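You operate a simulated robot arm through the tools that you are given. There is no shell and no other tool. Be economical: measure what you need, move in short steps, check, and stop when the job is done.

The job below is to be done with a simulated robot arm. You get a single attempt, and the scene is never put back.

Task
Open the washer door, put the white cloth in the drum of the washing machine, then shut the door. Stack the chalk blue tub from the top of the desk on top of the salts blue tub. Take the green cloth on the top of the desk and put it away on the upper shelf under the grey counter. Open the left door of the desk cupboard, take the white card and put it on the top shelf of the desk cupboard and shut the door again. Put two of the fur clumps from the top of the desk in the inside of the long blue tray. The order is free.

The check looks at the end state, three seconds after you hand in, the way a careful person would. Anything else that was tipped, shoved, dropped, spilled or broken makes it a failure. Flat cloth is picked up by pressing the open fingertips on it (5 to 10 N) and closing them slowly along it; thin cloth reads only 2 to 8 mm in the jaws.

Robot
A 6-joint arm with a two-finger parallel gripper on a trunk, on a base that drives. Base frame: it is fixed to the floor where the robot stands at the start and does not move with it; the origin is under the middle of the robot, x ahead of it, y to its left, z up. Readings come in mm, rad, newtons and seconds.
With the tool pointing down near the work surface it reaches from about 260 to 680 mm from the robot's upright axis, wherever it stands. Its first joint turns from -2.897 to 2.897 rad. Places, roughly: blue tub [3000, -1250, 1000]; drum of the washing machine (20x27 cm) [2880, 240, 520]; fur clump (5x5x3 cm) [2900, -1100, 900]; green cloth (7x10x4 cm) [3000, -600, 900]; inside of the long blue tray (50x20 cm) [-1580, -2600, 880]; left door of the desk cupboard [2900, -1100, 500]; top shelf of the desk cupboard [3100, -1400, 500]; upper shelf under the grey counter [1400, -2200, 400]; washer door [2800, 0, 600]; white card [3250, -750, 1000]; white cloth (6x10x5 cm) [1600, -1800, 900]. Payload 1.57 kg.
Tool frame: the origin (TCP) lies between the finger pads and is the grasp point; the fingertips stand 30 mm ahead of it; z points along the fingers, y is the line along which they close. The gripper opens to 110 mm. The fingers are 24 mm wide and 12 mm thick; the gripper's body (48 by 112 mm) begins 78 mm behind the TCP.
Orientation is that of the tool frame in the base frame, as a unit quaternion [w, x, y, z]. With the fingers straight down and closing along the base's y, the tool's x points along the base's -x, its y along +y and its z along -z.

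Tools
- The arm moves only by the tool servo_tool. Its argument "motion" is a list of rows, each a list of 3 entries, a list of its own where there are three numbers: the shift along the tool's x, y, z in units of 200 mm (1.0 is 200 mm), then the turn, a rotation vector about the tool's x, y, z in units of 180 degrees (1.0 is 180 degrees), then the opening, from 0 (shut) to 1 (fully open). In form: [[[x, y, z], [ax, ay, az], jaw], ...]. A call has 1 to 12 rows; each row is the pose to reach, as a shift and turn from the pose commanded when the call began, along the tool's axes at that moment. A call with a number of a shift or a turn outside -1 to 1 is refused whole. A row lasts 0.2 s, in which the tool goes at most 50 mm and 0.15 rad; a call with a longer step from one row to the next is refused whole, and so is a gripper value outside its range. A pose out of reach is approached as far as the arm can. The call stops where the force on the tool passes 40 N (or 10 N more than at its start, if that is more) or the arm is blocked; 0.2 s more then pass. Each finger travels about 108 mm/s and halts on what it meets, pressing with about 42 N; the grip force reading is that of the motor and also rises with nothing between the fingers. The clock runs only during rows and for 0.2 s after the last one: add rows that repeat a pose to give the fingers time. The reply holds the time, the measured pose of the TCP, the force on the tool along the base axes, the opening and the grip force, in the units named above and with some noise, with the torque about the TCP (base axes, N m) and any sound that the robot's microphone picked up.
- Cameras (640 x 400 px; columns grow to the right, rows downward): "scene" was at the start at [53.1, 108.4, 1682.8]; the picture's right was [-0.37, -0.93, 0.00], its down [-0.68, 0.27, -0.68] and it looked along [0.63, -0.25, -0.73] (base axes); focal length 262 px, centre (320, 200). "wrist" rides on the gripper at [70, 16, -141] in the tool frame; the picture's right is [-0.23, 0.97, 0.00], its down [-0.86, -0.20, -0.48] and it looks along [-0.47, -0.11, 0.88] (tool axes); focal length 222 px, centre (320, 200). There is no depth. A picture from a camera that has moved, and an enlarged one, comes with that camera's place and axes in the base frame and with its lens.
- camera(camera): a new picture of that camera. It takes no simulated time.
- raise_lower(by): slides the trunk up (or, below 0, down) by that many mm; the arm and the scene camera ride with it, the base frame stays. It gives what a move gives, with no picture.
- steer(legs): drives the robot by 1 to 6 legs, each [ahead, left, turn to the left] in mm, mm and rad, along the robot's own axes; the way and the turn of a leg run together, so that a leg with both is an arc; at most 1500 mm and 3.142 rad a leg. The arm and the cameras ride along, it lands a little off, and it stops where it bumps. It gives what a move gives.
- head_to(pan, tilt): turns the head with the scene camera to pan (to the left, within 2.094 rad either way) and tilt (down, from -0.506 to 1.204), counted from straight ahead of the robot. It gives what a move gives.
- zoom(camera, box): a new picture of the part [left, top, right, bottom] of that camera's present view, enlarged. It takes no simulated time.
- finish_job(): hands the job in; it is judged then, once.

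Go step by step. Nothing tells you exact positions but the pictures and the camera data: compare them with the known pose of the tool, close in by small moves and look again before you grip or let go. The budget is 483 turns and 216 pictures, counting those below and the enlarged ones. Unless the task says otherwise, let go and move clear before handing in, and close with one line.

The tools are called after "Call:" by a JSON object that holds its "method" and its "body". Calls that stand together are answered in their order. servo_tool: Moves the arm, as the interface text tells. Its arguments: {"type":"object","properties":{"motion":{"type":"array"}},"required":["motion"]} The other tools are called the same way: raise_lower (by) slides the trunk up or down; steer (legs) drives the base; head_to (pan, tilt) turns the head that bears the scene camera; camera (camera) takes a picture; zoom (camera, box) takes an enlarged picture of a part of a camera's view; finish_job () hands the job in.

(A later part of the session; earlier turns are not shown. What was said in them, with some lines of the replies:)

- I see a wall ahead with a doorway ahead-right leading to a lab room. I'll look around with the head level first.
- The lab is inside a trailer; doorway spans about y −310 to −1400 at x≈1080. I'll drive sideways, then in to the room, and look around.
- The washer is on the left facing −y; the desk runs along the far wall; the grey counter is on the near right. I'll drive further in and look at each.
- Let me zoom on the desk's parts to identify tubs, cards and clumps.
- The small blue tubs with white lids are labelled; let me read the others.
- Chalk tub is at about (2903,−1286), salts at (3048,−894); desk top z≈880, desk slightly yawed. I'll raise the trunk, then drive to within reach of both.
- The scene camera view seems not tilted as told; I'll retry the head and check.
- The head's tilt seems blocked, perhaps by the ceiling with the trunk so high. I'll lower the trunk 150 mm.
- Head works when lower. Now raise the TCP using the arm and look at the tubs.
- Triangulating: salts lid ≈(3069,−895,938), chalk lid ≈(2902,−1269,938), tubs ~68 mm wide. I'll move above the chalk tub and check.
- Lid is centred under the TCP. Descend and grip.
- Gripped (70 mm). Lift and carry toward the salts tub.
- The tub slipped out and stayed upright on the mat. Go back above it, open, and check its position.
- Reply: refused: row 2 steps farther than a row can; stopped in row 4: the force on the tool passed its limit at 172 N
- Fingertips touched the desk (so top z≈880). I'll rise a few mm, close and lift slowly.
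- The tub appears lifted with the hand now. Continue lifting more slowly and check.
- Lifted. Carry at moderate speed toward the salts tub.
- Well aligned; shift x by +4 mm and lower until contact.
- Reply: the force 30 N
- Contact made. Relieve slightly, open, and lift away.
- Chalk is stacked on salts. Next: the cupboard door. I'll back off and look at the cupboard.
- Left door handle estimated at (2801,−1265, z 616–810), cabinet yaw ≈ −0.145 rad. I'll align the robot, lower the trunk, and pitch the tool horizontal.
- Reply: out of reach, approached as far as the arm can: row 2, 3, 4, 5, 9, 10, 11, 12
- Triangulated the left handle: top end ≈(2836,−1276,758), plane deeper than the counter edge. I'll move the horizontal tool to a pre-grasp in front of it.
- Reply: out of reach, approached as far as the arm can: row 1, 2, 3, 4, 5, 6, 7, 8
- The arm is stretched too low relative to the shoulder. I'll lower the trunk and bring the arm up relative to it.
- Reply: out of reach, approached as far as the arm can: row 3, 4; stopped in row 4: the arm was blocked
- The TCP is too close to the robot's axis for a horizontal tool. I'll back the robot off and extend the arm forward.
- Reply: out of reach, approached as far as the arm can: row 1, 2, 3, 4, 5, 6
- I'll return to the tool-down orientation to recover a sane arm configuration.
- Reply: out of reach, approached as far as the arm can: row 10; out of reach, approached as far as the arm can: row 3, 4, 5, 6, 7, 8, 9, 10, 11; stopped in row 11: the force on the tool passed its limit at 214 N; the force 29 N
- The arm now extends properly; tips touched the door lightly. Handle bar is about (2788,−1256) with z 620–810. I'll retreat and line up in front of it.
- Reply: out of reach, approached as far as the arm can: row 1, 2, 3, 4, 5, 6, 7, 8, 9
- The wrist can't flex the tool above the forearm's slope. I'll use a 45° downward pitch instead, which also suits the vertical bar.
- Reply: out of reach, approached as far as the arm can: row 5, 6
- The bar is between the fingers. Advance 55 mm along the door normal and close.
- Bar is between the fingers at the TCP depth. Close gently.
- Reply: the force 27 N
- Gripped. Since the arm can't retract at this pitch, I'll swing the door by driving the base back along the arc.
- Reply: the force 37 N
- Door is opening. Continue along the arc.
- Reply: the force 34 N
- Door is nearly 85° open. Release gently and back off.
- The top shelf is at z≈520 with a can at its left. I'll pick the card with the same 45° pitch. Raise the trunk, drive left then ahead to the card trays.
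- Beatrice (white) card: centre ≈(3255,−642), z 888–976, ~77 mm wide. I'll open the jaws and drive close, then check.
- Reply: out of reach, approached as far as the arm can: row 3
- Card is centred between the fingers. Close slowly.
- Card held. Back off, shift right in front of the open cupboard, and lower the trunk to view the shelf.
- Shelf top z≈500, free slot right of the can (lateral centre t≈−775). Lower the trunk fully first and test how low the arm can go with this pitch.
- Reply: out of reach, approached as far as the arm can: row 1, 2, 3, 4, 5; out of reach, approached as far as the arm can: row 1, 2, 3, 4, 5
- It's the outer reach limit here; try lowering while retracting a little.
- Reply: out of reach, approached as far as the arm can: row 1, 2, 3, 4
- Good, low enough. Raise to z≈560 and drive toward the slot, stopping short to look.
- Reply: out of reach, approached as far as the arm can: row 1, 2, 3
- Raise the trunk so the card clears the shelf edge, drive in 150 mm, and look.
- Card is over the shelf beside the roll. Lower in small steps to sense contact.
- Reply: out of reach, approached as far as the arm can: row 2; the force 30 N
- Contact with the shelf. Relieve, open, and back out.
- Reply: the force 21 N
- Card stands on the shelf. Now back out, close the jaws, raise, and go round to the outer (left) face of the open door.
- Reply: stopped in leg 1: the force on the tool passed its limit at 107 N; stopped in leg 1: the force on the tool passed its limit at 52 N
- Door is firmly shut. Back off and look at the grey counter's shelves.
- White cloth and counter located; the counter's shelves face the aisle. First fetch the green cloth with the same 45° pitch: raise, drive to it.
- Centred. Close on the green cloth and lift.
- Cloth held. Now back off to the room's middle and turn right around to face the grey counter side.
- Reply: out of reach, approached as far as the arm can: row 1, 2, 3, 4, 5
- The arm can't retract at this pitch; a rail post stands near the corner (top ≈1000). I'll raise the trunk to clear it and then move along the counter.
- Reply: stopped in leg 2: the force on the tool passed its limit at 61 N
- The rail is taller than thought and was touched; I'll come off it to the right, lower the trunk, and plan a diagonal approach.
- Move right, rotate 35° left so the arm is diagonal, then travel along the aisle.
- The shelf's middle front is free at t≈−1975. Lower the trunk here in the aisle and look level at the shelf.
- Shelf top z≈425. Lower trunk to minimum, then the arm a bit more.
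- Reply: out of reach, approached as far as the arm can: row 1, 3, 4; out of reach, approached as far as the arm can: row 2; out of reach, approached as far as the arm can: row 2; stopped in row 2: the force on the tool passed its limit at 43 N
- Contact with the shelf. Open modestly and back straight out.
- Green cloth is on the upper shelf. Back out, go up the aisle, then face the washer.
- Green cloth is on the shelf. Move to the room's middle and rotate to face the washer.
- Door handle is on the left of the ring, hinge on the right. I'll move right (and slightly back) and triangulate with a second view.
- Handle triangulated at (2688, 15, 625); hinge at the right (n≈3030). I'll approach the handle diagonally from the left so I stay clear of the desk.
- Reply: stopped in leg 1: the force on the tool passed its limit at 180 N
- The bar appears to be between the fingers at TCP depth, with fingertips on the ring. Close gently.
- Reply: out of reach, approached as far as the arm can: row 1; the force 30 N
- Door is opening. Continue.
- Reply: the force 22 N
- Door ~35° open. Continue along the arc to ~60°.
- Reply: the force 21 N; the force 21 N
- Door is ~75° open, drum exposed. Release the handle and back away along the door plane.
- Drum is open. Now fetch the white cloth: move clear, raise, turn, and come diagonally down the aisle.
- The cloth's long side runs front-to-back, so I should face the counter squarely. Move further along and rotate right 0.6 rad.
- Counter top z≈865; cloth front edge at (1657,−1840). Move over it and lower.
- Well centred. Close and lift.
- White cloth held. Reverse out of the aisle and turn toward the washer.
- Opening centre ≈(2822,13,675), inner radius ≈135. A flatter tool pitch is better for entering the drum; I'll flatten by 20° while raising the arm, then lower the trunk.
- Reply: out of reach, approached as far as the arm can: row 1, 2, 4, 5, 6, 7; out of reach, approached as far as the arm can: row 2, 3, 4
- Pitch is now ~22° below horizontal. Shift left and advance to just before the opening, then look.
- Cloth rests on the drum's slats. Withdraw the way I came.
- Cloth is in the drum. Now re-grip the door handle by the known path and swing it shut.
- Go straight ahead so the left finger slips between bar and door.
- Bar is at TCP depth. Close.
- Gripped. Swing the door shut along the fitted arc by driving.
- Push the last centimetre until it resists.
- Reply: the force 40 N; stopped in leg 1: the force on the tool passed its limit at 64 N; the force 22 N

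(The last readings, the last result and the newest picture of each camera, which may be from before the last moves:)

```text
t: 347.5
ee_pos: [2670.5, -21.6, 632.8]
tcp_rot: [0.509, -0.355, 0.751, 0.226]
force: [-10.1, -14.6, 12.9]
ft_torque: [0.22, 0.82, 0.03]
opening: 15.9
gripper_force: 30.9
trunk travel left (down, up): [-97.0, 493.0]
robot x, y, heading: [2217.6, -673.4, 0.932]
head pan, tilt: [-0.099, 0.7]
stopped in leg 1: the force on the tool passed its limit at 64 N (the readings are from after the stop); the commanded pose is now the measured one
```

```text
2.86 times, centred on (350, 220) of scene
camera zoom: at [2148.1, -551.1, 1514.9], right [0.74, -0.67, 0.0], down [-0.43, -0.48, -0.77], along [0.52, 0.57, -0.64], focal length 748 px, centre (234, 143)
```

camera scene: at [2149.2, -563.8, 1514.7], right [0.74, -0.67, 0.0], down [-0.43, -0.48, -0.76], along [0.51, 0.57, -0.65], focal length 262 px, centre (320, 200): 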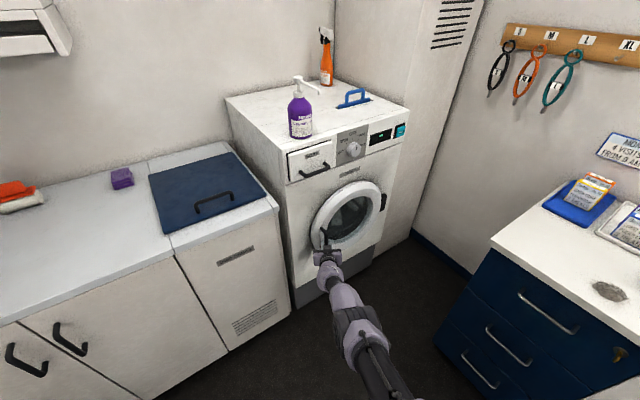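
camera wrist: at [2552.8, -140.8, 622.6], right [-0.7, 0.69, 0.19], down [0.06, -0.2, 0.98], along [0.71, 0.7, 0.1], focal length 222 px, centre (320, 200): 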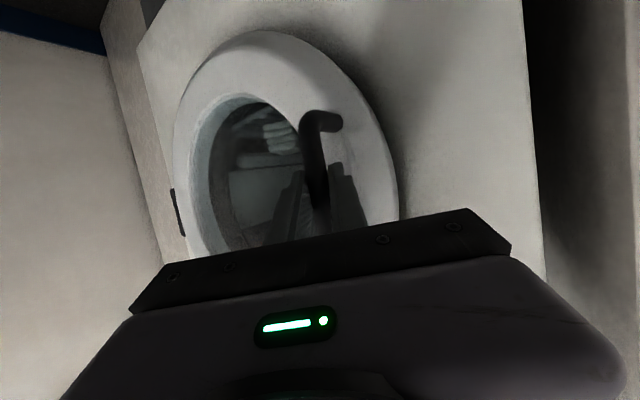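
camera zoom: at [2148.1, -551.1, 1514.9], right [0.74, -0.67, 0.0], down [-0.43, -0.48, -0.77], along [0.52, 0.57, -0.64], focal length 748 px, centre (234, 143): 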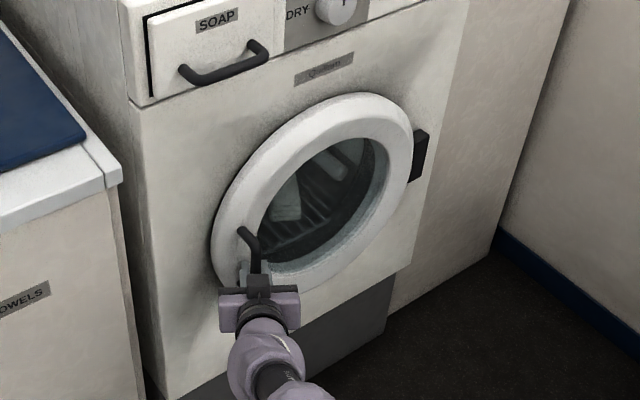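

Door is shut with the cloth inside. Release and back away.

Call:
{"method": "servo_tool", "body": {"motion": [[[0, 0, 0], [0, 0, 0], 0.25], [[0, 0, 0], [0, 0, 0], 0.4], [[0, 0, 0], [0, 0, 0], 0.5]]}}

Call:
{"method": "steer", "body": {"legs": [[-250, 0, 0]]}}

Call:
{"method": "zoom", "body": {"camera": "scene", "box": [240, 130, 440, 290]}}

```text
t: 348.3
ee_pos: [2677.9, -26.9, 632.7]
tcp_rot: [0.51, -0.351, 0.753, 0.225]
force: [3.1, -31.5, 12.6]
ft_torque: [0.51, 0.04, -0.02]
opening: 35.6
gripper_force: 0.1
trunk travel left (down, up): [-97.0, 493.0]
robot x, y, heading: [2217.5, -679.8, 0.925]
head pan, tilt: [-0.099, 0.7]
stopped in row 3: the force on the tool passed its limit at 40 N (the readings are from after the stop); the commanded pose is now the measured one
```

```text
t: 350.2
ee_pos: [2525.9, -222.9, 631.1]
tcp_rot: [0.509, -0.353, 0.753, 0.224]
force: [-0.2, -0.1, -0.1]
ft_torque: [-0.04, 0.0, 0.0]
opening: 55.2
gripper_force: 0.0
trunk travel left (down, up): [-97.0, 493.0]
robot x, y, heading: [2068.9, -876.7, 0.926]
head pan, tilt: [-0.099, 0.7]
```

```text
2.50 times, centred on (340, 210) of scene
camera zoom: at [2001.6, -747.8, 1514.8], right [0.74, -0.68, 0.0], down [-0.44, -0.47, -0.77], along [0.52, 0.56, -0.64], focal length 655 px, centre (270, 175)
```

zoom: 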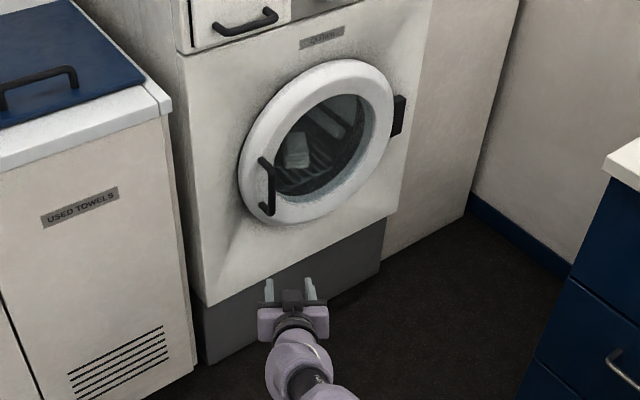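

Washer is shut with the cloth inside. Now the fur clumps: raise the trunk and return the tool to pointing down.

Call:
{"method": "raise_lower", "body": {"by": 300}}

Call:
{"method": "servo_tool", "body": {"motion": [[[0.008, 0, -0.099], [0, 0.038, 0], 0.5], [[0.015, 0, -0.198], [0, 0.076, 0], 0.5], [[0.023, 0, -0.297], [0, 0.113, 0], 0.5], [[0.031, 0, -0.396], [0, 0.151, 0], 0.5], [[0.038, 0, -0.495], [0, 0.189, 0], 0.5], [[0.046, 0, -0.594], [0, 0.227, 0], 0.5], [[0.054, 0, -0.693], [0, 0.265, 0], 0.5], [[0.062, 0, -0.792], [0, 0.302, 0], 0.5], [[0.07, 0, -0.891], [0, 0.34, 0], 0.5], [[0.077, 0, -0.99], [0, 0.378, 0], 0.5], [[0.077, 0, -0.99], [0, 0.378, 0], 0.7]]}}

```text
t: 353.2
ee_pos: [2527.8, -223.4, 930.6]
tcp_rot: [0.509, -0.353, 0.752, 0.224]
force: [0.2, 0.5, 1.0]
ft_torque: [0.01, -0.01, 0.03]
opening: 54.8
gripper_force: 0.0
trunk travel left (down, up): [-397.0, 193.0]
robot x, y, heading: [2070.0, -877.1, 0.929]
head pan, tilt: [-0.099, 0.7]
```

```text
t: 355.6
ee_pos: [2404.2, -366.3, 991.6]
tcp_rot: [0.0, -0.418, 0.909, -0.012]
force: [0.1, -0.3, 0.0]
ft_torque: [-0.02, 0.01, -0.01]
opening: 76.9
gripper_force: 0.0
out of reach, approached as far as the arm can: row 1, 2, 5, 6, 7
trunk travel left (down, up): [-397.0, 193.0]
robot x, y, heading: [2067.5, -874.1, 0.923]
head pan, tilt: [-0.099, 0.7]
```

Turn toward the desk and come above the first fur clump (≈2966,−788).

Call:
{"method": "steer", "body": {"legs": [[0, 0, -1.07], [0, 181, 0], [262, 0, 0]]}}

Call:
{"method": "camera", "body": {"camera": "wrist"}}

```text
t: 361.2
ee_pos: [2961.2, -774.0, 991.5]
tcp_rot: [-0.006, 0.097, 0.995, -0.009]
force: [-0.1, 0.0, 0.4]
ft_torque: [0.02, 0.03, 0.01]
opening: 76.9
gripper_force: 0.0
trunk travel left (down, up): [-397.0, 193.0]
robot x, y, heading: [2349.0, -731.6, -0.133]
head pan, tilt: [-0.099, 0.7]
```

```text
48 pictures are left
camera wrist: at [2897.4, -741.4, 1133.4], right [0.41, 0.91, -0.02], down [0.81, -0.35, 0.47], along [0.42, -0.21, -0.88], focal length 222 px, centre (320, 200)
```

wrist: 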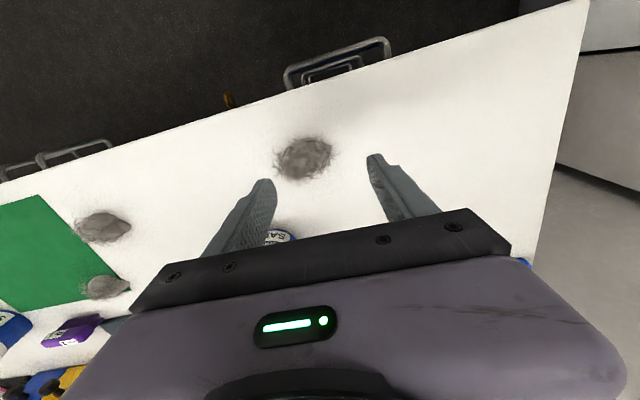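

Call:
{"method": "servo_tool", "body": {"motion": [[[0, -0.098, 0.1], [0, 0, 0], 0.72], [[0, -0.098, 0.25], [0, 0, 0], 0.72], [[0, -0.098, 0.36], [0, 0, 0], 0.72], [[0, -0.098, 0.385], [0, 0, 0], 0.72], [[0, -0.098, 0.385], [0, 0, 0], 0.72]]}}

Call:
{"method": "camera", "body": {"camera": "wrist"}}

```text
t: 362.4
ee_pos: [2955.0, -794.9, 914.4]
tcp_rot: [-0.005, 0.099, 0.995, -0.01]
force: [-0.1, -0.2, -0.9]
ft_torque: [0.01, 0.03, -0.02]
opening: 79.1
gripper_force: 0.0
trunk travel left (down, up): [-397.0, 193.0]
robot x, y, heading: [2353.6, -727.7, -0.131]
head pan, tilt: [-0.099, 0.7]
```

```text
47 pictures are left
camera wrist: at [2891.7, -762.5, 1056.9], right [0.41, 0.91, -0.02], down [0.81, -0.35, 0.48], along [0.42, -0.21, -0.88], focal length 222 px, centre (320, 200)
```

wrist: 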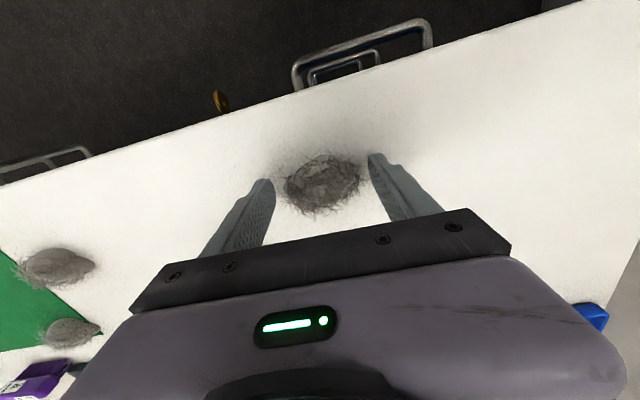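

Clump is between the fingers. Close and lift.

Call:
{"method": "servo_tool", "body": {"motion": [[[0, 0, 0], [0, 0, 0], 0.6], [[0, 0, 0], [0, 0, 0], 0.45], [[0, 0, 0], [0, 0, 0], 0.3], [[0, 0, 0], [0, 0, 0], 0.15], [[0, 0, 0], [0, 0, 0], 0.05], [[0, 0, 0], [0, 0, 0], 0.05], [[0, 0, -0.1], [0, 0, 0], 0.05], [[0, 0, -0.2], [0, 0, 0], 0.05], [[0, 0, -0.3], [0, 0, 0], 0.05], [[0, 0, -0.4], [0, 0, 0], 0.05]]}}

Call:
{"method": "camera", "body": {"camera": "wrist"}}

```text
t: 364.6
ee_pos: [2955.5, -792.5, 995.6]
tcp_rot: [-0.007, 0.098, 0.995, -0.009]
force: [0.2, 0.3, -0.1]
ft_torque: [-0.03, 0.02, -0.03]
opening: 36.0
gripper_force: 42.2
trunk travel left (down, up): [-397.0, 193.0]
robot x, y, heading: [2352.3, -730.2, -0.128]
head pan, tilt: [-0.099, 0.7]
```

```text
46 pictures are left
camera wrist: at [2892.6, -760.9, 1137.4], right [0.41, 0.91, -0.02], down [0.81, -0.35, 0.48], along [0.42, -0.21, -0.88], focal length 222 px, centre (320, 200)
```

wrist: 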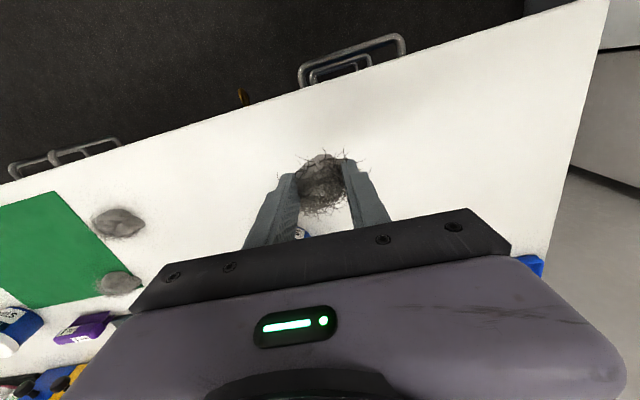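

Clump held. Back off from the desk, lower the trunk for the doorway, then drive out backwards.

Call:
{"method": "steer", "body": {"legs": [[-450, 0, 0], [0, 0, 0.13]]}}

Call:
{"method": "raise_lower", "body": {"by": -118}}

Call:
{"method": "camera", "body": {"camera": "wrist"}}

```text
t: 367.9
ee_pos: [2511.1, -655.2, 995.2]
tcp_rot: [-0.005, 0.034, 0.999, -0.011]
force: [0.0, 0.7, 0.1]
ft_torque: [0.0, 0.03, -0.02]
opening: 39.4
gripper_force: 42.1
trunk travel left (down, up): [-397.0, 193.0]
robot x, y, heading: [1903.7, -672.6, -0.002]
head pan, tilt: [-0.099, 0.7]
```

```text
t: 369.4
ee_pos: [2512.1, -656.0, 877.5]
tcp_rot: [-0.004, 0.034, 0.999, -0.01]
force: [0.0, -0.5, -0.3]
ft_torque: [0.0, 0.0, -0.03]
opening: 39.2
gripper_force: 42.5
trunk travel left (down, up): [-279.0, 311.0]
robot x, y, heading: [1906.1, -672.9, 0.002]
head pan, tilt: [-0.099, 0.7]
```

```text
45 pictures are left
camera wrist: at [2443.2, -631.3, 1019.3], right [0.29, 0.96, -0.02], down [0.84, -0.25, 0.48], along [0.45, -0.16, -0.88], focal length 222 px, centre (320, 200)
```

wrist: 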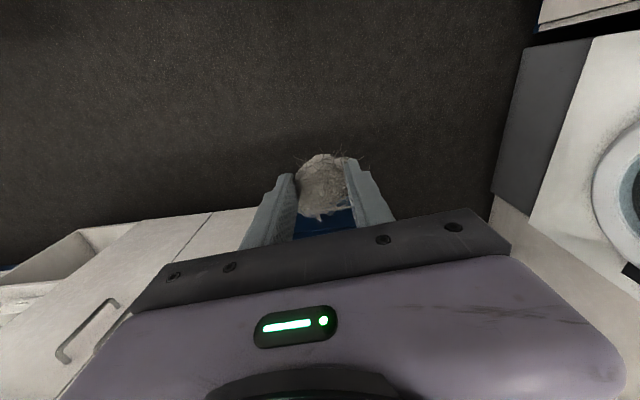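

Call:
{"method": "steer", "body": {"legs": [[0, -187, 0], [-1500, 0, 0], [-300, 0, 0], [0, 0, -1.57], [0, 0, -1.57]]}}

Call:
{"method": "head_to", "body": {"pan": 0.5, "tilt": 0.45}}

Call:
{"method": "camera", "body": {"camera": "scene"}}

Call:
{"method": "camera", "body": {"camera": "wrist"}}

```text
t: 387.2
ee_pos: [-490.9, -868.6, 877.3]
tcp_rot: [-0.01, 0.999, -0.035, 0.004]
force: [0.7, 0.3, -0.2]
ft_torque: [0.01, 0.0, -0.02]
opening: 39.1
gripper_force: 41.9
trunk travel left (down, up): [-279.0, 311.0]
robot x, y, heading: [119.8, -851.7, 3.136]
head pan, tilt: [-0.099, 0.7]
```

```text
t: 388.2
ee_pos: [-490.2, -870.7, 877.9]
tcp_rot: [-0.011, 0.999, -0.034, 0.005]
force: [-0.2, 0.3, -0.8]
ft_torque: [0.0, 0.0, -0.03]
opening: 39.1
gripper_force: 41.3
trunk travel left (down, up): [-279.0, 311.0]
robot x, y, heading: [119.2, -855.4, 3.136]
head pan, tilt: [0.499, 0.45]
```

```text
44 pictures are left
camera scene: at [53.8, -1041.0, 1718.9], right [-0.47, 0.88, 0.0], down [0.38, 0.21, -0.9], along [-0.79, -0.43, -0.44], focal length 262 px, centre (320, 200)
```

scene: 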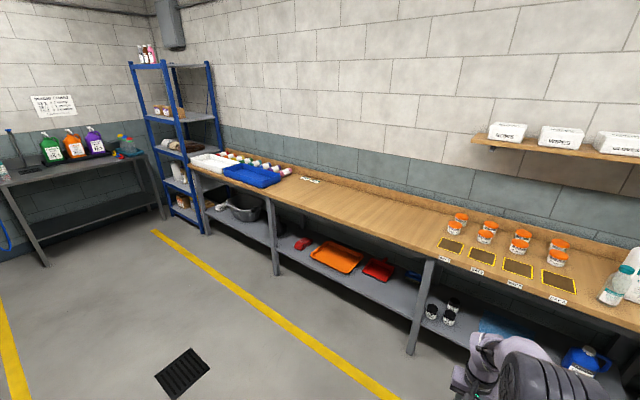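

```text
43 pictures are left
camera wrist: at [-424.0, -893.4, 1019.1], right [-0.29, -0.96, -0.02], down [-0.84, 0.25, 0.48], along [-0.45, 0.16, -0.88], focal length 222 px, centre (320, 200)
```

wrist: 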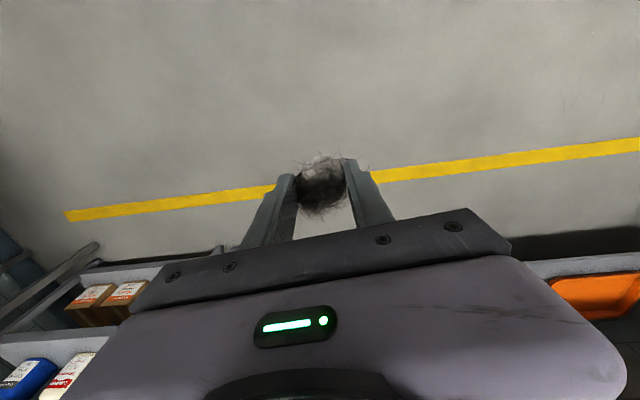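

Bench and trays seen; blue tray ≈(−1595,−2620). Raise and drive there.

Call:
{"method": "raise_lower", "body": {"by": 170}}

Call:
{"method": "steer", "body": {"legs": [[0, 1480, 0], [0, 260, 0], [980, 0, 0]]}}

Call:
{"method": "head_to", "body": {"pan": 0.0, "tilt": 0.8}}

Call:
{"method": "camera", "body": {"camera": "scene"}}

Call:
{"method": "camera", "body": {"camera": "wrist"}}

```text
t: 390.2
ee_pos: [-490.4, -868.6, 1047.5]
tcp_rot: [-0.01, 0.999, -0.035, 0.004]
force: [-0.1, -0.2, -0.8]
ft_torque: [0.01, -0.02, -0.03]
opening: 38.9
gripper_force: 42.2
trunk travel left (down, up): [-449.0, 141.0]
robot x, y, heading: [116.1, -855.4, 3.133]
head pan, tilt: [0.499, 0.45]
```

```text
t: 403.7
ee_pos: [-1476.2, -2609.4, 1047.6]
tcp_rot: [-0.01, 0.999, -0.036, 0.004]
force: [-0.2, -0.6, 0.4]
ft_torque: [0.0, 0.02, 0.01]
opening: 38.8
gripper_force: 42.2
trunk travel left (down, up): [-449.0, 141.0]
robot x, y, heading: [-867.7, -2596.0, 3.137]
head pan, tilt: [0.499, 0.45]
```

```text
t: 404.6
ee_pos: [-1475.6, -2611.3, 1046.5]
tcp_rot: [-0.01, 0.999, -0.036, 0.005]
force: [0.8, -0.8, -0.1]
ft_torque: [0.0, 0.01, 0.0]
opening: 39.1
gripper_force: 41.9
trunk travel left (down, up): [-449.0, 141.0]
robot x, y, heading: [-866.9, -2593.3, 3.131]
head pan, tilt: [0.0, 0.799]
```

```text
42 pictures are left
camera scene: at [-930.8, -2739.4, 1858.5], right [0.01, 1.0, 0.0], down [0.72, 0.0, -0.7], along [-0.7, 0.0, -0.72], focal length 262 px, centre (320, 200)
```

scene: 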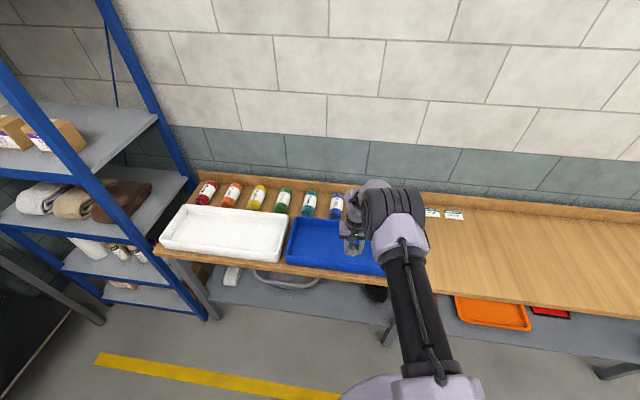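

```text
41 pictures are left
camera wrist: at [-1408.6, -2634.1, 1189.1], right [-0.3, -0.95, -0.02], down [-0.84, 0.25, 0.48], along [-0.45, 0.16, -0.88], focal length 222 px, centre (320, 200)
```

wrist: 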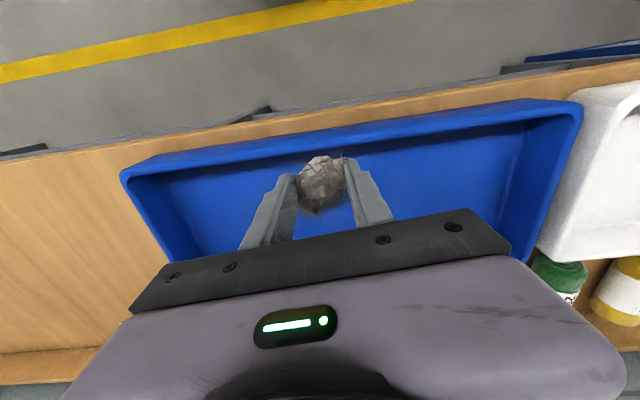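

Call:
{"method": "steer", "body": {"legs": [[102, 70, 0]]}}

Call:
{"method": "servo_tool", "body": {"motion": [[[0, 0, 0.2], [0, 0, 0], 0.05], [[0, 0, 0.4], [0, 0, 0], 0.05], [[0, 0, 0.55], [0, 0, 0], 0.05]]}}

Call:
{"method": "camera", "body": {"camera": "wrist"}}

```text
t: 405.9
ee_pos: [-1576.3, -2678.1, 1046.5]
tcp_rot: [-0.01, 0.999, -0.036, 0.005]
force: [-0.2, 0.2, 0.4]
ft_torque: [0.01, 0.03, 0.0]
opening: 38.6
gripper_force: 42.1
trunk travel left (down, up): [-449.0, 141.0]
robot x, y, heading: [-964.3, -2666.6, 3.132]
head pan, tilt: [0.0, 0.799]
```

```text
t: 406.7
ee_pos: [-1575.0, -2676.1, 936.7]
tcp_rot: [-0.011, 0.999, -0.037, 0.004]
force: [-0.9, -1.1, -0.7]
ft_torque: [0.02, -0.01, -0.03]
opening: 39.0
gripper_force: 42.3
trunk travel left (down, up): [-449.0, 141.0]
robot x, y, heading: [-972.1, -2665.4, 3.139]
head pan, tilt: [0.0, 0.799]
```

```text
40 pictures are left
camera wrist: at [-1508.9, -2699.9, 1079.1], right [-0.3, -0.95, -0.02], down [-0.84, 0.25, 0.48], along [-0.45, 0.16, -0.88], focal length 222 px, centre (320, 200)
```

wrist: 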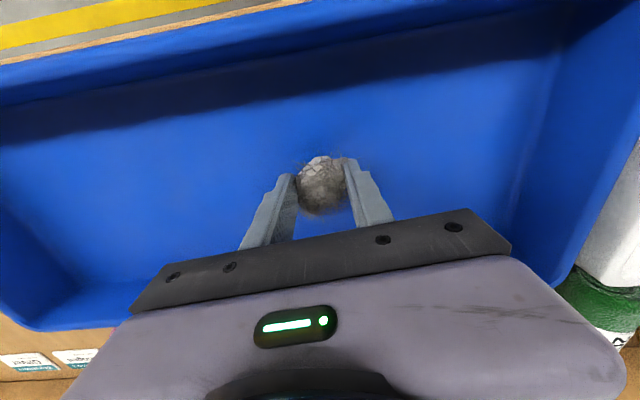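

Call:
{"method": "servo_tool", "body": {"motion": [[[0, 0, 0.05], [0, 0, 0], 0.05], [[0, 0, 0.09], [0, 0, 0], 0.05], [[0, 0, 0.12], [0, 0, 0], 0.05], [[0, 0, 0.14], [0, 0, 0], 0.05], [[0, 0, 0.16], [0, 0, 0], 0.05]]}}

```text
t: 407.4
ee_pos: [-1576.6, -2676.7, 922.3]
tcp_rot: [-0.011, 0.999, -0.038, 0.0]
force: [13.8, 0.5, 24.7]
ft_torque: [0.02, -0.42, -0.02]
opening: 39.3
gripper_force: 42.1
trunk travel left (down, up): [-449.0, 141.0]
robot x, y, heading: [-969.0, -2665.9, 3.131]
head pan, tilt: [0.0, 0.799]
stopped in row 3: the force on the tool passed its limit at 47 N (the readings are from after the stop); the commanded pose is now the measured one
```

Tray floor reached. Lift a hair, open, rise.

Call:
{"method": "servo_tool", "body": {"motion": [[[0, 0, -0.02], [0, 0, 0], 0.05], [[0, 0, -0.02], [0, 0, 0], 0.4], [[0, 0, -0.02], [0, 0, 0], 0.6], [[0, 0, -0.02], [0, 0, 0], 0.7], [[0, 0, -0.15], [0, 0, 0], 0.7], [[0, 0, -0.35], [0, 0, 0], 0.7], [[0, 0, -0.55], [0, 0, 0], 0.7], [[0, 0, -0.65], [0, 0, 0], 0.7]]}}

Call:
{"method": "camera", "body": {"camera": "wrist"}}

```text
t: 409.2
ee_pos: [-1578.4, -2678.5, 1048.7]
tcp_rot: [-0.01, 0.999, -0.036, 0.001]
force: [-0.7, 0.0, 0.0]
ft_torque: [0.03, -0.01, -0.03]
opening: 76.8
gripper_force: 0.1
trunk travel left (down, up): [-449.0, 141.0]
robot x, y, heading: [-967.7, -2666.5, 3.134]
head pan, tilt: [0.0, 0.799]
```

```text
39 pictures are left
camera wrist: at [-1510.8, -2702.9, 1190.4], right [-0.3, -0.95, -0.02], down [-0.84, 0.25, 0.48], along [-0.45, 0.16, -0.88], focal length 222 px, centre (320, 200)
```

wrist: 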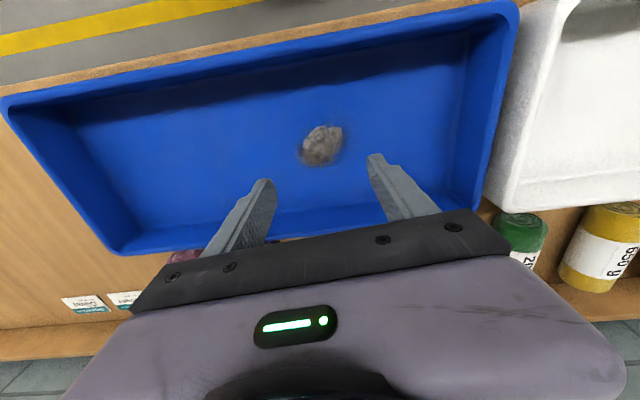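

First clump is in the tray. Return for the second.

Call:
{"method": "steer", "body": {"legs": [[-1085, 0, 0], [0, -1450, 0], [0, -360, 0], [0, 0, 1.575], [0, 0, 1.575]]}}

Call:
{"method": "raise_lower", "body": {"by": -170}}

```text
t: 431.3
ee_pos: [773.6, -852.6, 1049.8]
tcp_rot: [-0.001, 0.048, 0.999, -0.011]
force: [0.6, 0.0, 0.2]
ft_torque: [-0.01, -0.03, 0.02]
opening: 76.8
gripper_force: 0.2
trunk travel left (down, up): [-449.0, 141.0]
robot x, y, heading: [163.3, -852.9, -0.031]
head pan, tilt: [0.0, 0.799]
```

```text
t: 433.2
ee_pos: [773.8, -852.2, 879.3]
tcp_rot: [-0.001, 0.048, 0.999, -0.01]
force: [0.0, 0.5, -0.7]
ft_torque: [0.02, 0.0, 0.02]
opening: 77.0
gripper_force: 0.0
trunk travel left (down, up): [-279.0, 311.0]
robot x, y, heading: [163.9, -854.1, -0.031]
head pan, tilt: [0.0, 0.799]
```

Call:
{"method": "steer", "body": {"legs": [[1500, 0, 0], [300, 0, 0], [0, 0, -0.1]]}}

Call:
{"method": "raise_lower", "body": {"by": 118}}

```text
t: 442.9
ee_pos: [2582.2, -972.0, 879.4]
tcp_rot: [-0.002, 0.1, 0.995, -0.01]
force: [0.5, -0.3, 0.4]
ft_torque: [0.02, -0.02, -0.03]
opening: 77.0
gripper_force: 0.1
trunk travel left (down, up): [-279.0, 311.0]
robot x, y, heading: [1974.4, -909.2, -0.13]
head pan, tilt: [0.0, 0.799]
```

```text
t: 444.3
ee_pos: [2581.9, -971.9, 997.2]
tcp_rot: [-0.002, 0.1, 0.995, -0.011]
force: [0.1, -0.2, -1.0]
ft_torque: [-0.01, 0.01, -0.01]
opening: 76.9
gripper_force: 0.0
trunk travel left (down, up): [-397.0, 193.0]
robot x, y, heading: [1975.0, -907.6, -0.129]
head pan, tilt: [0.0, 0.799]
```

Call:
{"method": "steer", "body": {"legs": [[0, -71, 0], [362, 0, 0]]}}

Call:
{"method": "camera", "body": {"camera": "wrist"}}

Call:
{"method": "camera", "body": {"camera": "scene"}}

```text
t: 447.3
ee_pos: [2928.7, -1091.5, 995.3]
tcp_rot: [-0.001, 0.1, 0.995, -0.011]
force: [1.0, 0.3, -0.4]
ft_torque: [0.0, 0.01, 0.05]
opening: 77.0
gripper_force: 0.0
trunk travel left (down, up): [-397.0, 193.0]
robot x, y, heading: [2320.4, -1030.0, -0.132]
head pan, tilt: [0.0, 0.799]
```

```text
38 pictures are left
camera wrist: at [2865.2, -1058.5, 1137.8], right [0.42, 0.91, -0.02], down [0.8, -0.36, 0.48], along [0.43, -0.22, -0.88], focal length 222 px, centre (320, 200)
```

wrist: 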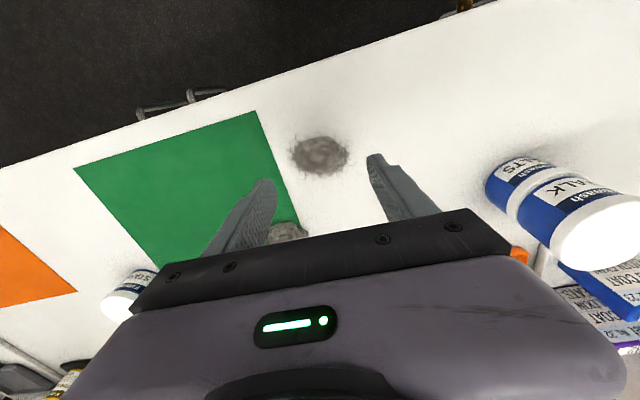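

```text
37 pictures are left
camera scene: at [2401.2, -899.7, 1806.4], right [-0.13, -0.99, 0.0], down [-0.71, 0.1, -0.7], along [0.69, -0.09, -0.72], focal length 262 px, centre (320, 200)
```

scene: 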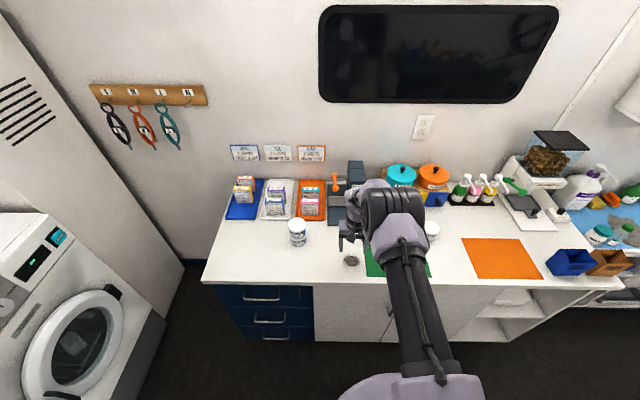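

Call:
{"method": "servo_tool", "body": {"motion": [[[-0.025, -0.017, 0.1], [0, 0, 0], 0.72], [[-0.025, -0.017, 0.25], [0, 0, 0], 0.72], [[-0.025, -0.017, 0.37], [0, 0, 0], 0.72], [[-0.025, -0.017, 0.403], [0, 0, 0], 0.72], [[-0.025, -0.017, 0.403], [0, 0, 0], 0.72]]}}

Call:
{"method": "camera", "body": {"camera": "wrist"}}

```text
t: 448.5
ee_pos: [2933.5, -1098.8, 915.4]
tcp_rot: [-0.001, 0.099, 0.995, -0.011]
force: [0.8, -0.3, 0.1]
ft_torque: [0.01, 0.02, 0.0]
opening: 79.4
gripper_force: 0.1
trunk travel left (down, up): [-397.0, 193.0]
robot x, y, heading: [2323.1, -1027.9, -0.132]
head pan, tilt: [0.0, 0.799]
```

```text
36 pictures are left
camera wrist: at [2868.5, -1064.4, 1057.1], right [0.42, 0.91, -0.02], down [0.8, -0.36, 0.48], along [0.43, -0.22, -0.88], focal length 222 px, centre (320, 200)
```

wrist: 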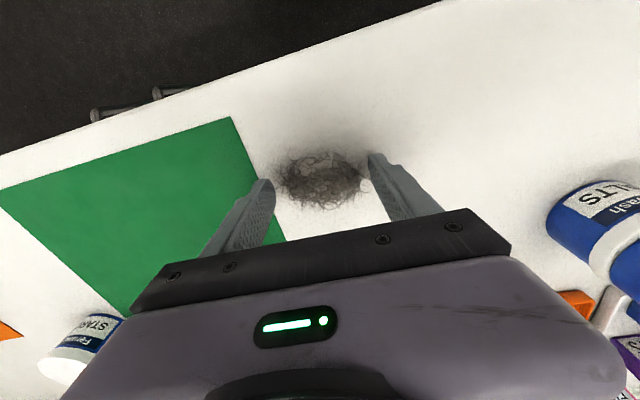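

Call:
{"method": "servo_tool", "body": {"motion": [[[0, 0, 0], [0, 0, 0], 0.6], [[0, 0, 0], [0, 0, 0], 0.45], [[0, 0, 0], [0, 0, 0], 0.3], [[0, 0, 0], [0, 0, 0], 0.15], [[0, 0, 0], [0, 0, 0], 0.05], [[0, 0, 0], [0, 0, 0], 0.05], [[0, 0, -0.1], [0, 0, 0], 0.05], [[0, 0, -0.2], [0, 0, 0], 0.05], [[0, 0, -0.3], [0, 0, 0], 0.05], [[0, 0, -0.4], [0, 0, 0], 0.05]]}}

Call:
{"method": "camera", "body": {"camera": "wrist"}}

```text
t: 450.7
ee_pos: [2934.4, -1093.5, 997.8]
tcp_rot: [-0.002, 0.099, 0.995, -0.011]
force: [-0.8, 0.3, -0.8]
ft_torque: [0.0, 0.0, -0.03]
opening: 34.3
gripper_force: 42.0
trunk travel left (down, up): [-397.0, 193.0]
robot x, y, heading: [2323.2, -1027.2, -0.136]
head pan, tilt: [0.0, 0.799]
```

```text
35 pictures are left
camera wrist: at [2869.0, -1062.0, 1138.2], right [0.42, 0.91, -0.02], down [0.8, -0.36, 0.48], along [0.43, -0.22, -0.88], focal length 222 px, centre (320, 200)
```

wrist: 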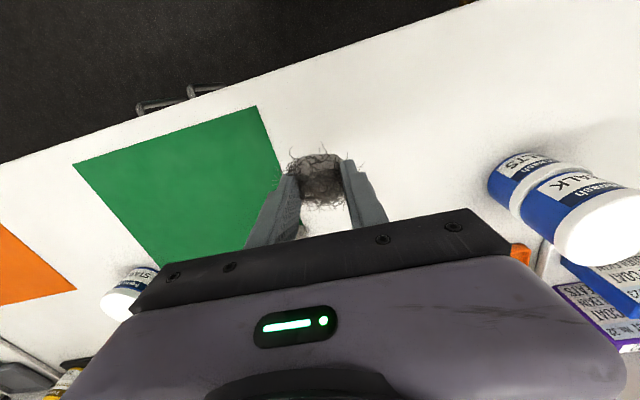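

Second clump held. Back off, and check the desk with one picture.

Call:
{"method": "steer", "body": {"legs": [[-380, 0, 0], [0, 0, 0.135]]}}

Call:
{"method": "raise_lower", "body": {"by": -118}}

Call:
{"method": "zoom", "body": {"camera": "scene", "box": [160, 60, 560, 310]}}

```text
t: 453.7
ee_pos: [2560.6, -962.2, 996.9]
tcp_rot: [-0.001, 0.033, 0.999, -0.01]
force: [-0.5, 0.1, 0.5]
ft_torque: [0.04, 0.0, 0.0]
opening: 39.5
gripper_force: 42.1
trunk travel left (down, up): [-397.0, 193.0]
robot x, y, heading: [1944.7, -981.1, 0.005]
head pan, tilt: [0.0, 0.799]
```

```text
t: 455.1
ee_pos: [2560.6, -962.3, 878.8]
tcp_rot: [-0.001, 0.034, 0.999, -0.01]
force: [-0.3, -0.6, -0.2]
ft_torque: [0.02, -0.01, 0.0]
opening: 39.1
gripper_force: 42.0
trunk travel left (down, up): [-279.0, 311.0]
robot x, y, heading: [1947.6, -975.4, -0.003]
head pan, tilt: [0.0, 0.799]
```

```text
1.60 times, centred on (360, 185) of scene
camera zoom: at [2005.4, -839.5, 1688.6], right [0.0, -1.0, 0.0], down [-0.72, 0.0, -0.7], along [0.7, 0.0, -0.72], focal length 419 px, centre (256, 224)
```

zoom: 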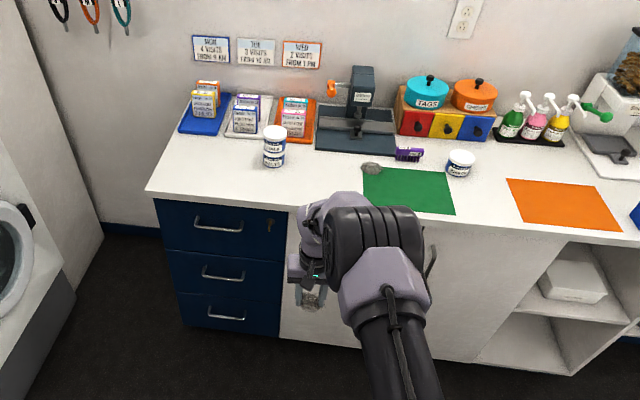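

Desk is in order. Drive out and to the tray.

Call:
{"method": "steer", "body": {"legs": [[0, 118, 0], [-1500, 0, 0], [-320, 0, 0], [0, 0, -1.57], [0, 0, -1.57]]}}

Call:
{"method": "raise_lower", "body": {"by": 170}}

```text
t: 472.8
ee_pos: [-503.7, -836.9, 878.4]
tcp_rot: [-0.01, 0.999, -0.047, 0.002]
force: [-0.6, 1.0, 0.4]
ft_torque: [-0.01, -0.01, -0.02]
opening: 39.1
gripper_force: 41.5
trunk travel left (down, up): [-279.0, 311.0]
robot x, y, heading: [114.3, -839.0, 3.116]
head pan, tilt: [0.0, 0.799]
```

```text
t: 474.8
ee_pos: [-503.7, -836.5, 1049.3]
tcp_rot: [-0.01, 0.999, -0.045, 0.001]
force: [-0.2, -0.4, -0.2]
ft_torque: [0.0, 0.0, 0.0]
opening: 39.2
gripper_force: 42.0
trunk travel left (down, up): [-449.0, 141.0]
robot x, y, heading: [111.0, -840.5, 3.118]
head pan, tilt: [0.0, 0.799]
```

Call:
{"method": "steer", "body": {"legs": [[0, 1480, 0], [0, 248, 0], [1030, 0, 0]]}}

Call:
{"method": "camera", "body": {"camera": "wrist"}}

```text
t: 488.4
ee_pos: [-1572.0, -2535.3, 1048.5]
tcp_rot: [-0.011, 0.999, -0.049, 0.001]
force: [0.5, -1.4, -1.0]
ft_torque: [0.02, -0.04, -0.04]
opening: 38.8
gripper_force: 42.8
trunk travel left (down, up): [-449.0, 141.0]
robot x, y, heading: [-956.2, -2539.7, 3.115]
head pan, tilt: [0.0, 0.799]
```

```text
33 pictures are left
camera wrist: at [-1504.1, -2561.0, 1189.8], right [-0.32, -0.95, -0.02], down [-0.83, 0.27, 0.48], along [-0.45, 0.17, -0.88], focal length 222 px, centre (320, 200)
```

wrist: 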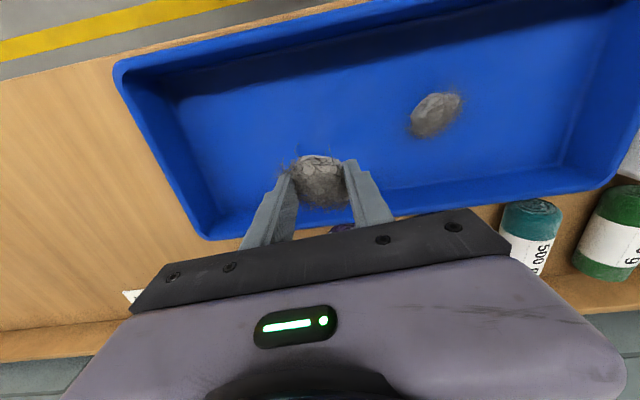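

Call:
{"method": "servo_tool", "body": {"motion": [[[0, 0, 0.2], [0, 0, 0], 0.05], [[0, 0, 0.4], [0, 0, 0], 0.05], [[0, 0, 0.55], [0, 0, 0], 0.05], [[0, 0, 0.6], [0, 0, 0], 0.05], [[0, 0, 0.615], [0, 0, 0], 0.05], [[0, 0, 0.615], [0, 0, 0], 0.4], [[0, 0, 0.615], [0, 0, 0], 0.6], [[0, 0, 0.615], [0, 0, 0], 0.7], [[0, 0, 0.5], [0, 0, 0], 0.7], [[0, 0, 0.3], [0, 0, 0], 0.7], [[0, 0, 0.1], [0, 0, 0], 0.7], [[0, 0, 0], [0, 0, 0], 0.7]]}}

Call:
{"method": "camera", "body": {"camera": "wrist"}}

```text
t: 491.0
ee_pos: [-1572.4, -2535.0, 1049.5]
tcp_rot: [-0.01, 0.999, -0.049, 0.001]
force: [0.2, -0.3, 0.0]
ft_torque: [0.02, 0.0, 0.01]
opening: 76.9
gripper_force: 0.1
trunk travel left (down, up): [-449.0, 141.0]
robot x, y, heading: [-955.6, -2540.7, 3.11]
head pan, tilt: [0.0, 0.799]
```

```text
32 pictures are left
camera wrist: at [-1504.4, -2560.5, 1190.7], right [-0.32, -0.95, -0.02], down [-0.83, 0.27, 0.48], along [-0.45, 0.17, -0.88], focal length 222 px, centre (320, 200)
```

wrist: 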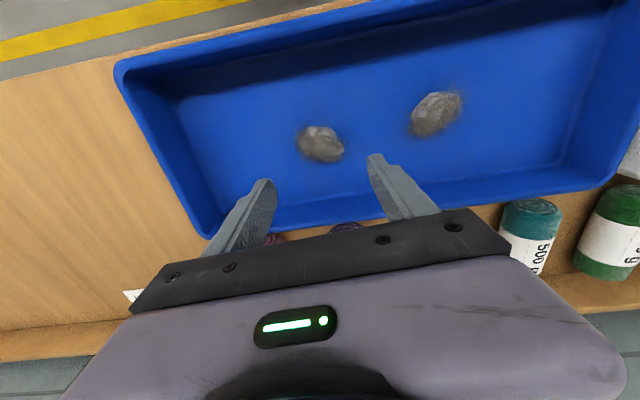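

Both clumps lie in the blue tray. Back clear of the bench and hand in.

Call:
{"method": "steer", "body": {"legs": [[-350, 0, 0]]}}

Call:
{"method": "finish_job", "body": {}}

```text
t: 493.3
ee_pos: [-1217.9, -2546.0, 1049.7]
tcp_rot: [-0.01, 0.999, -0.05, 0.001]
force: [0.0, 0.1, -0.4]
ft_torque: [0.0, 0.0, -0.02]
opening: 76.8
gripper_force: 0.1
trunk travel left (down, up): [-449.0, 141.0]
robot x, y, heading: [-603.8, -2552.5, 3.105]
head pan, tilt: [0.0, 0.799]
```

```text
The job is handed in.
```

All five tasks are done and handed in: white cloth in the shut washer, chalk tub on salts, green cloth on the upper shelf, white card in the shut cupboard, and two fur clumps in the long blue tray; along the way the arm briefly touched the counter rail, and later pictures showed nothing out of place.
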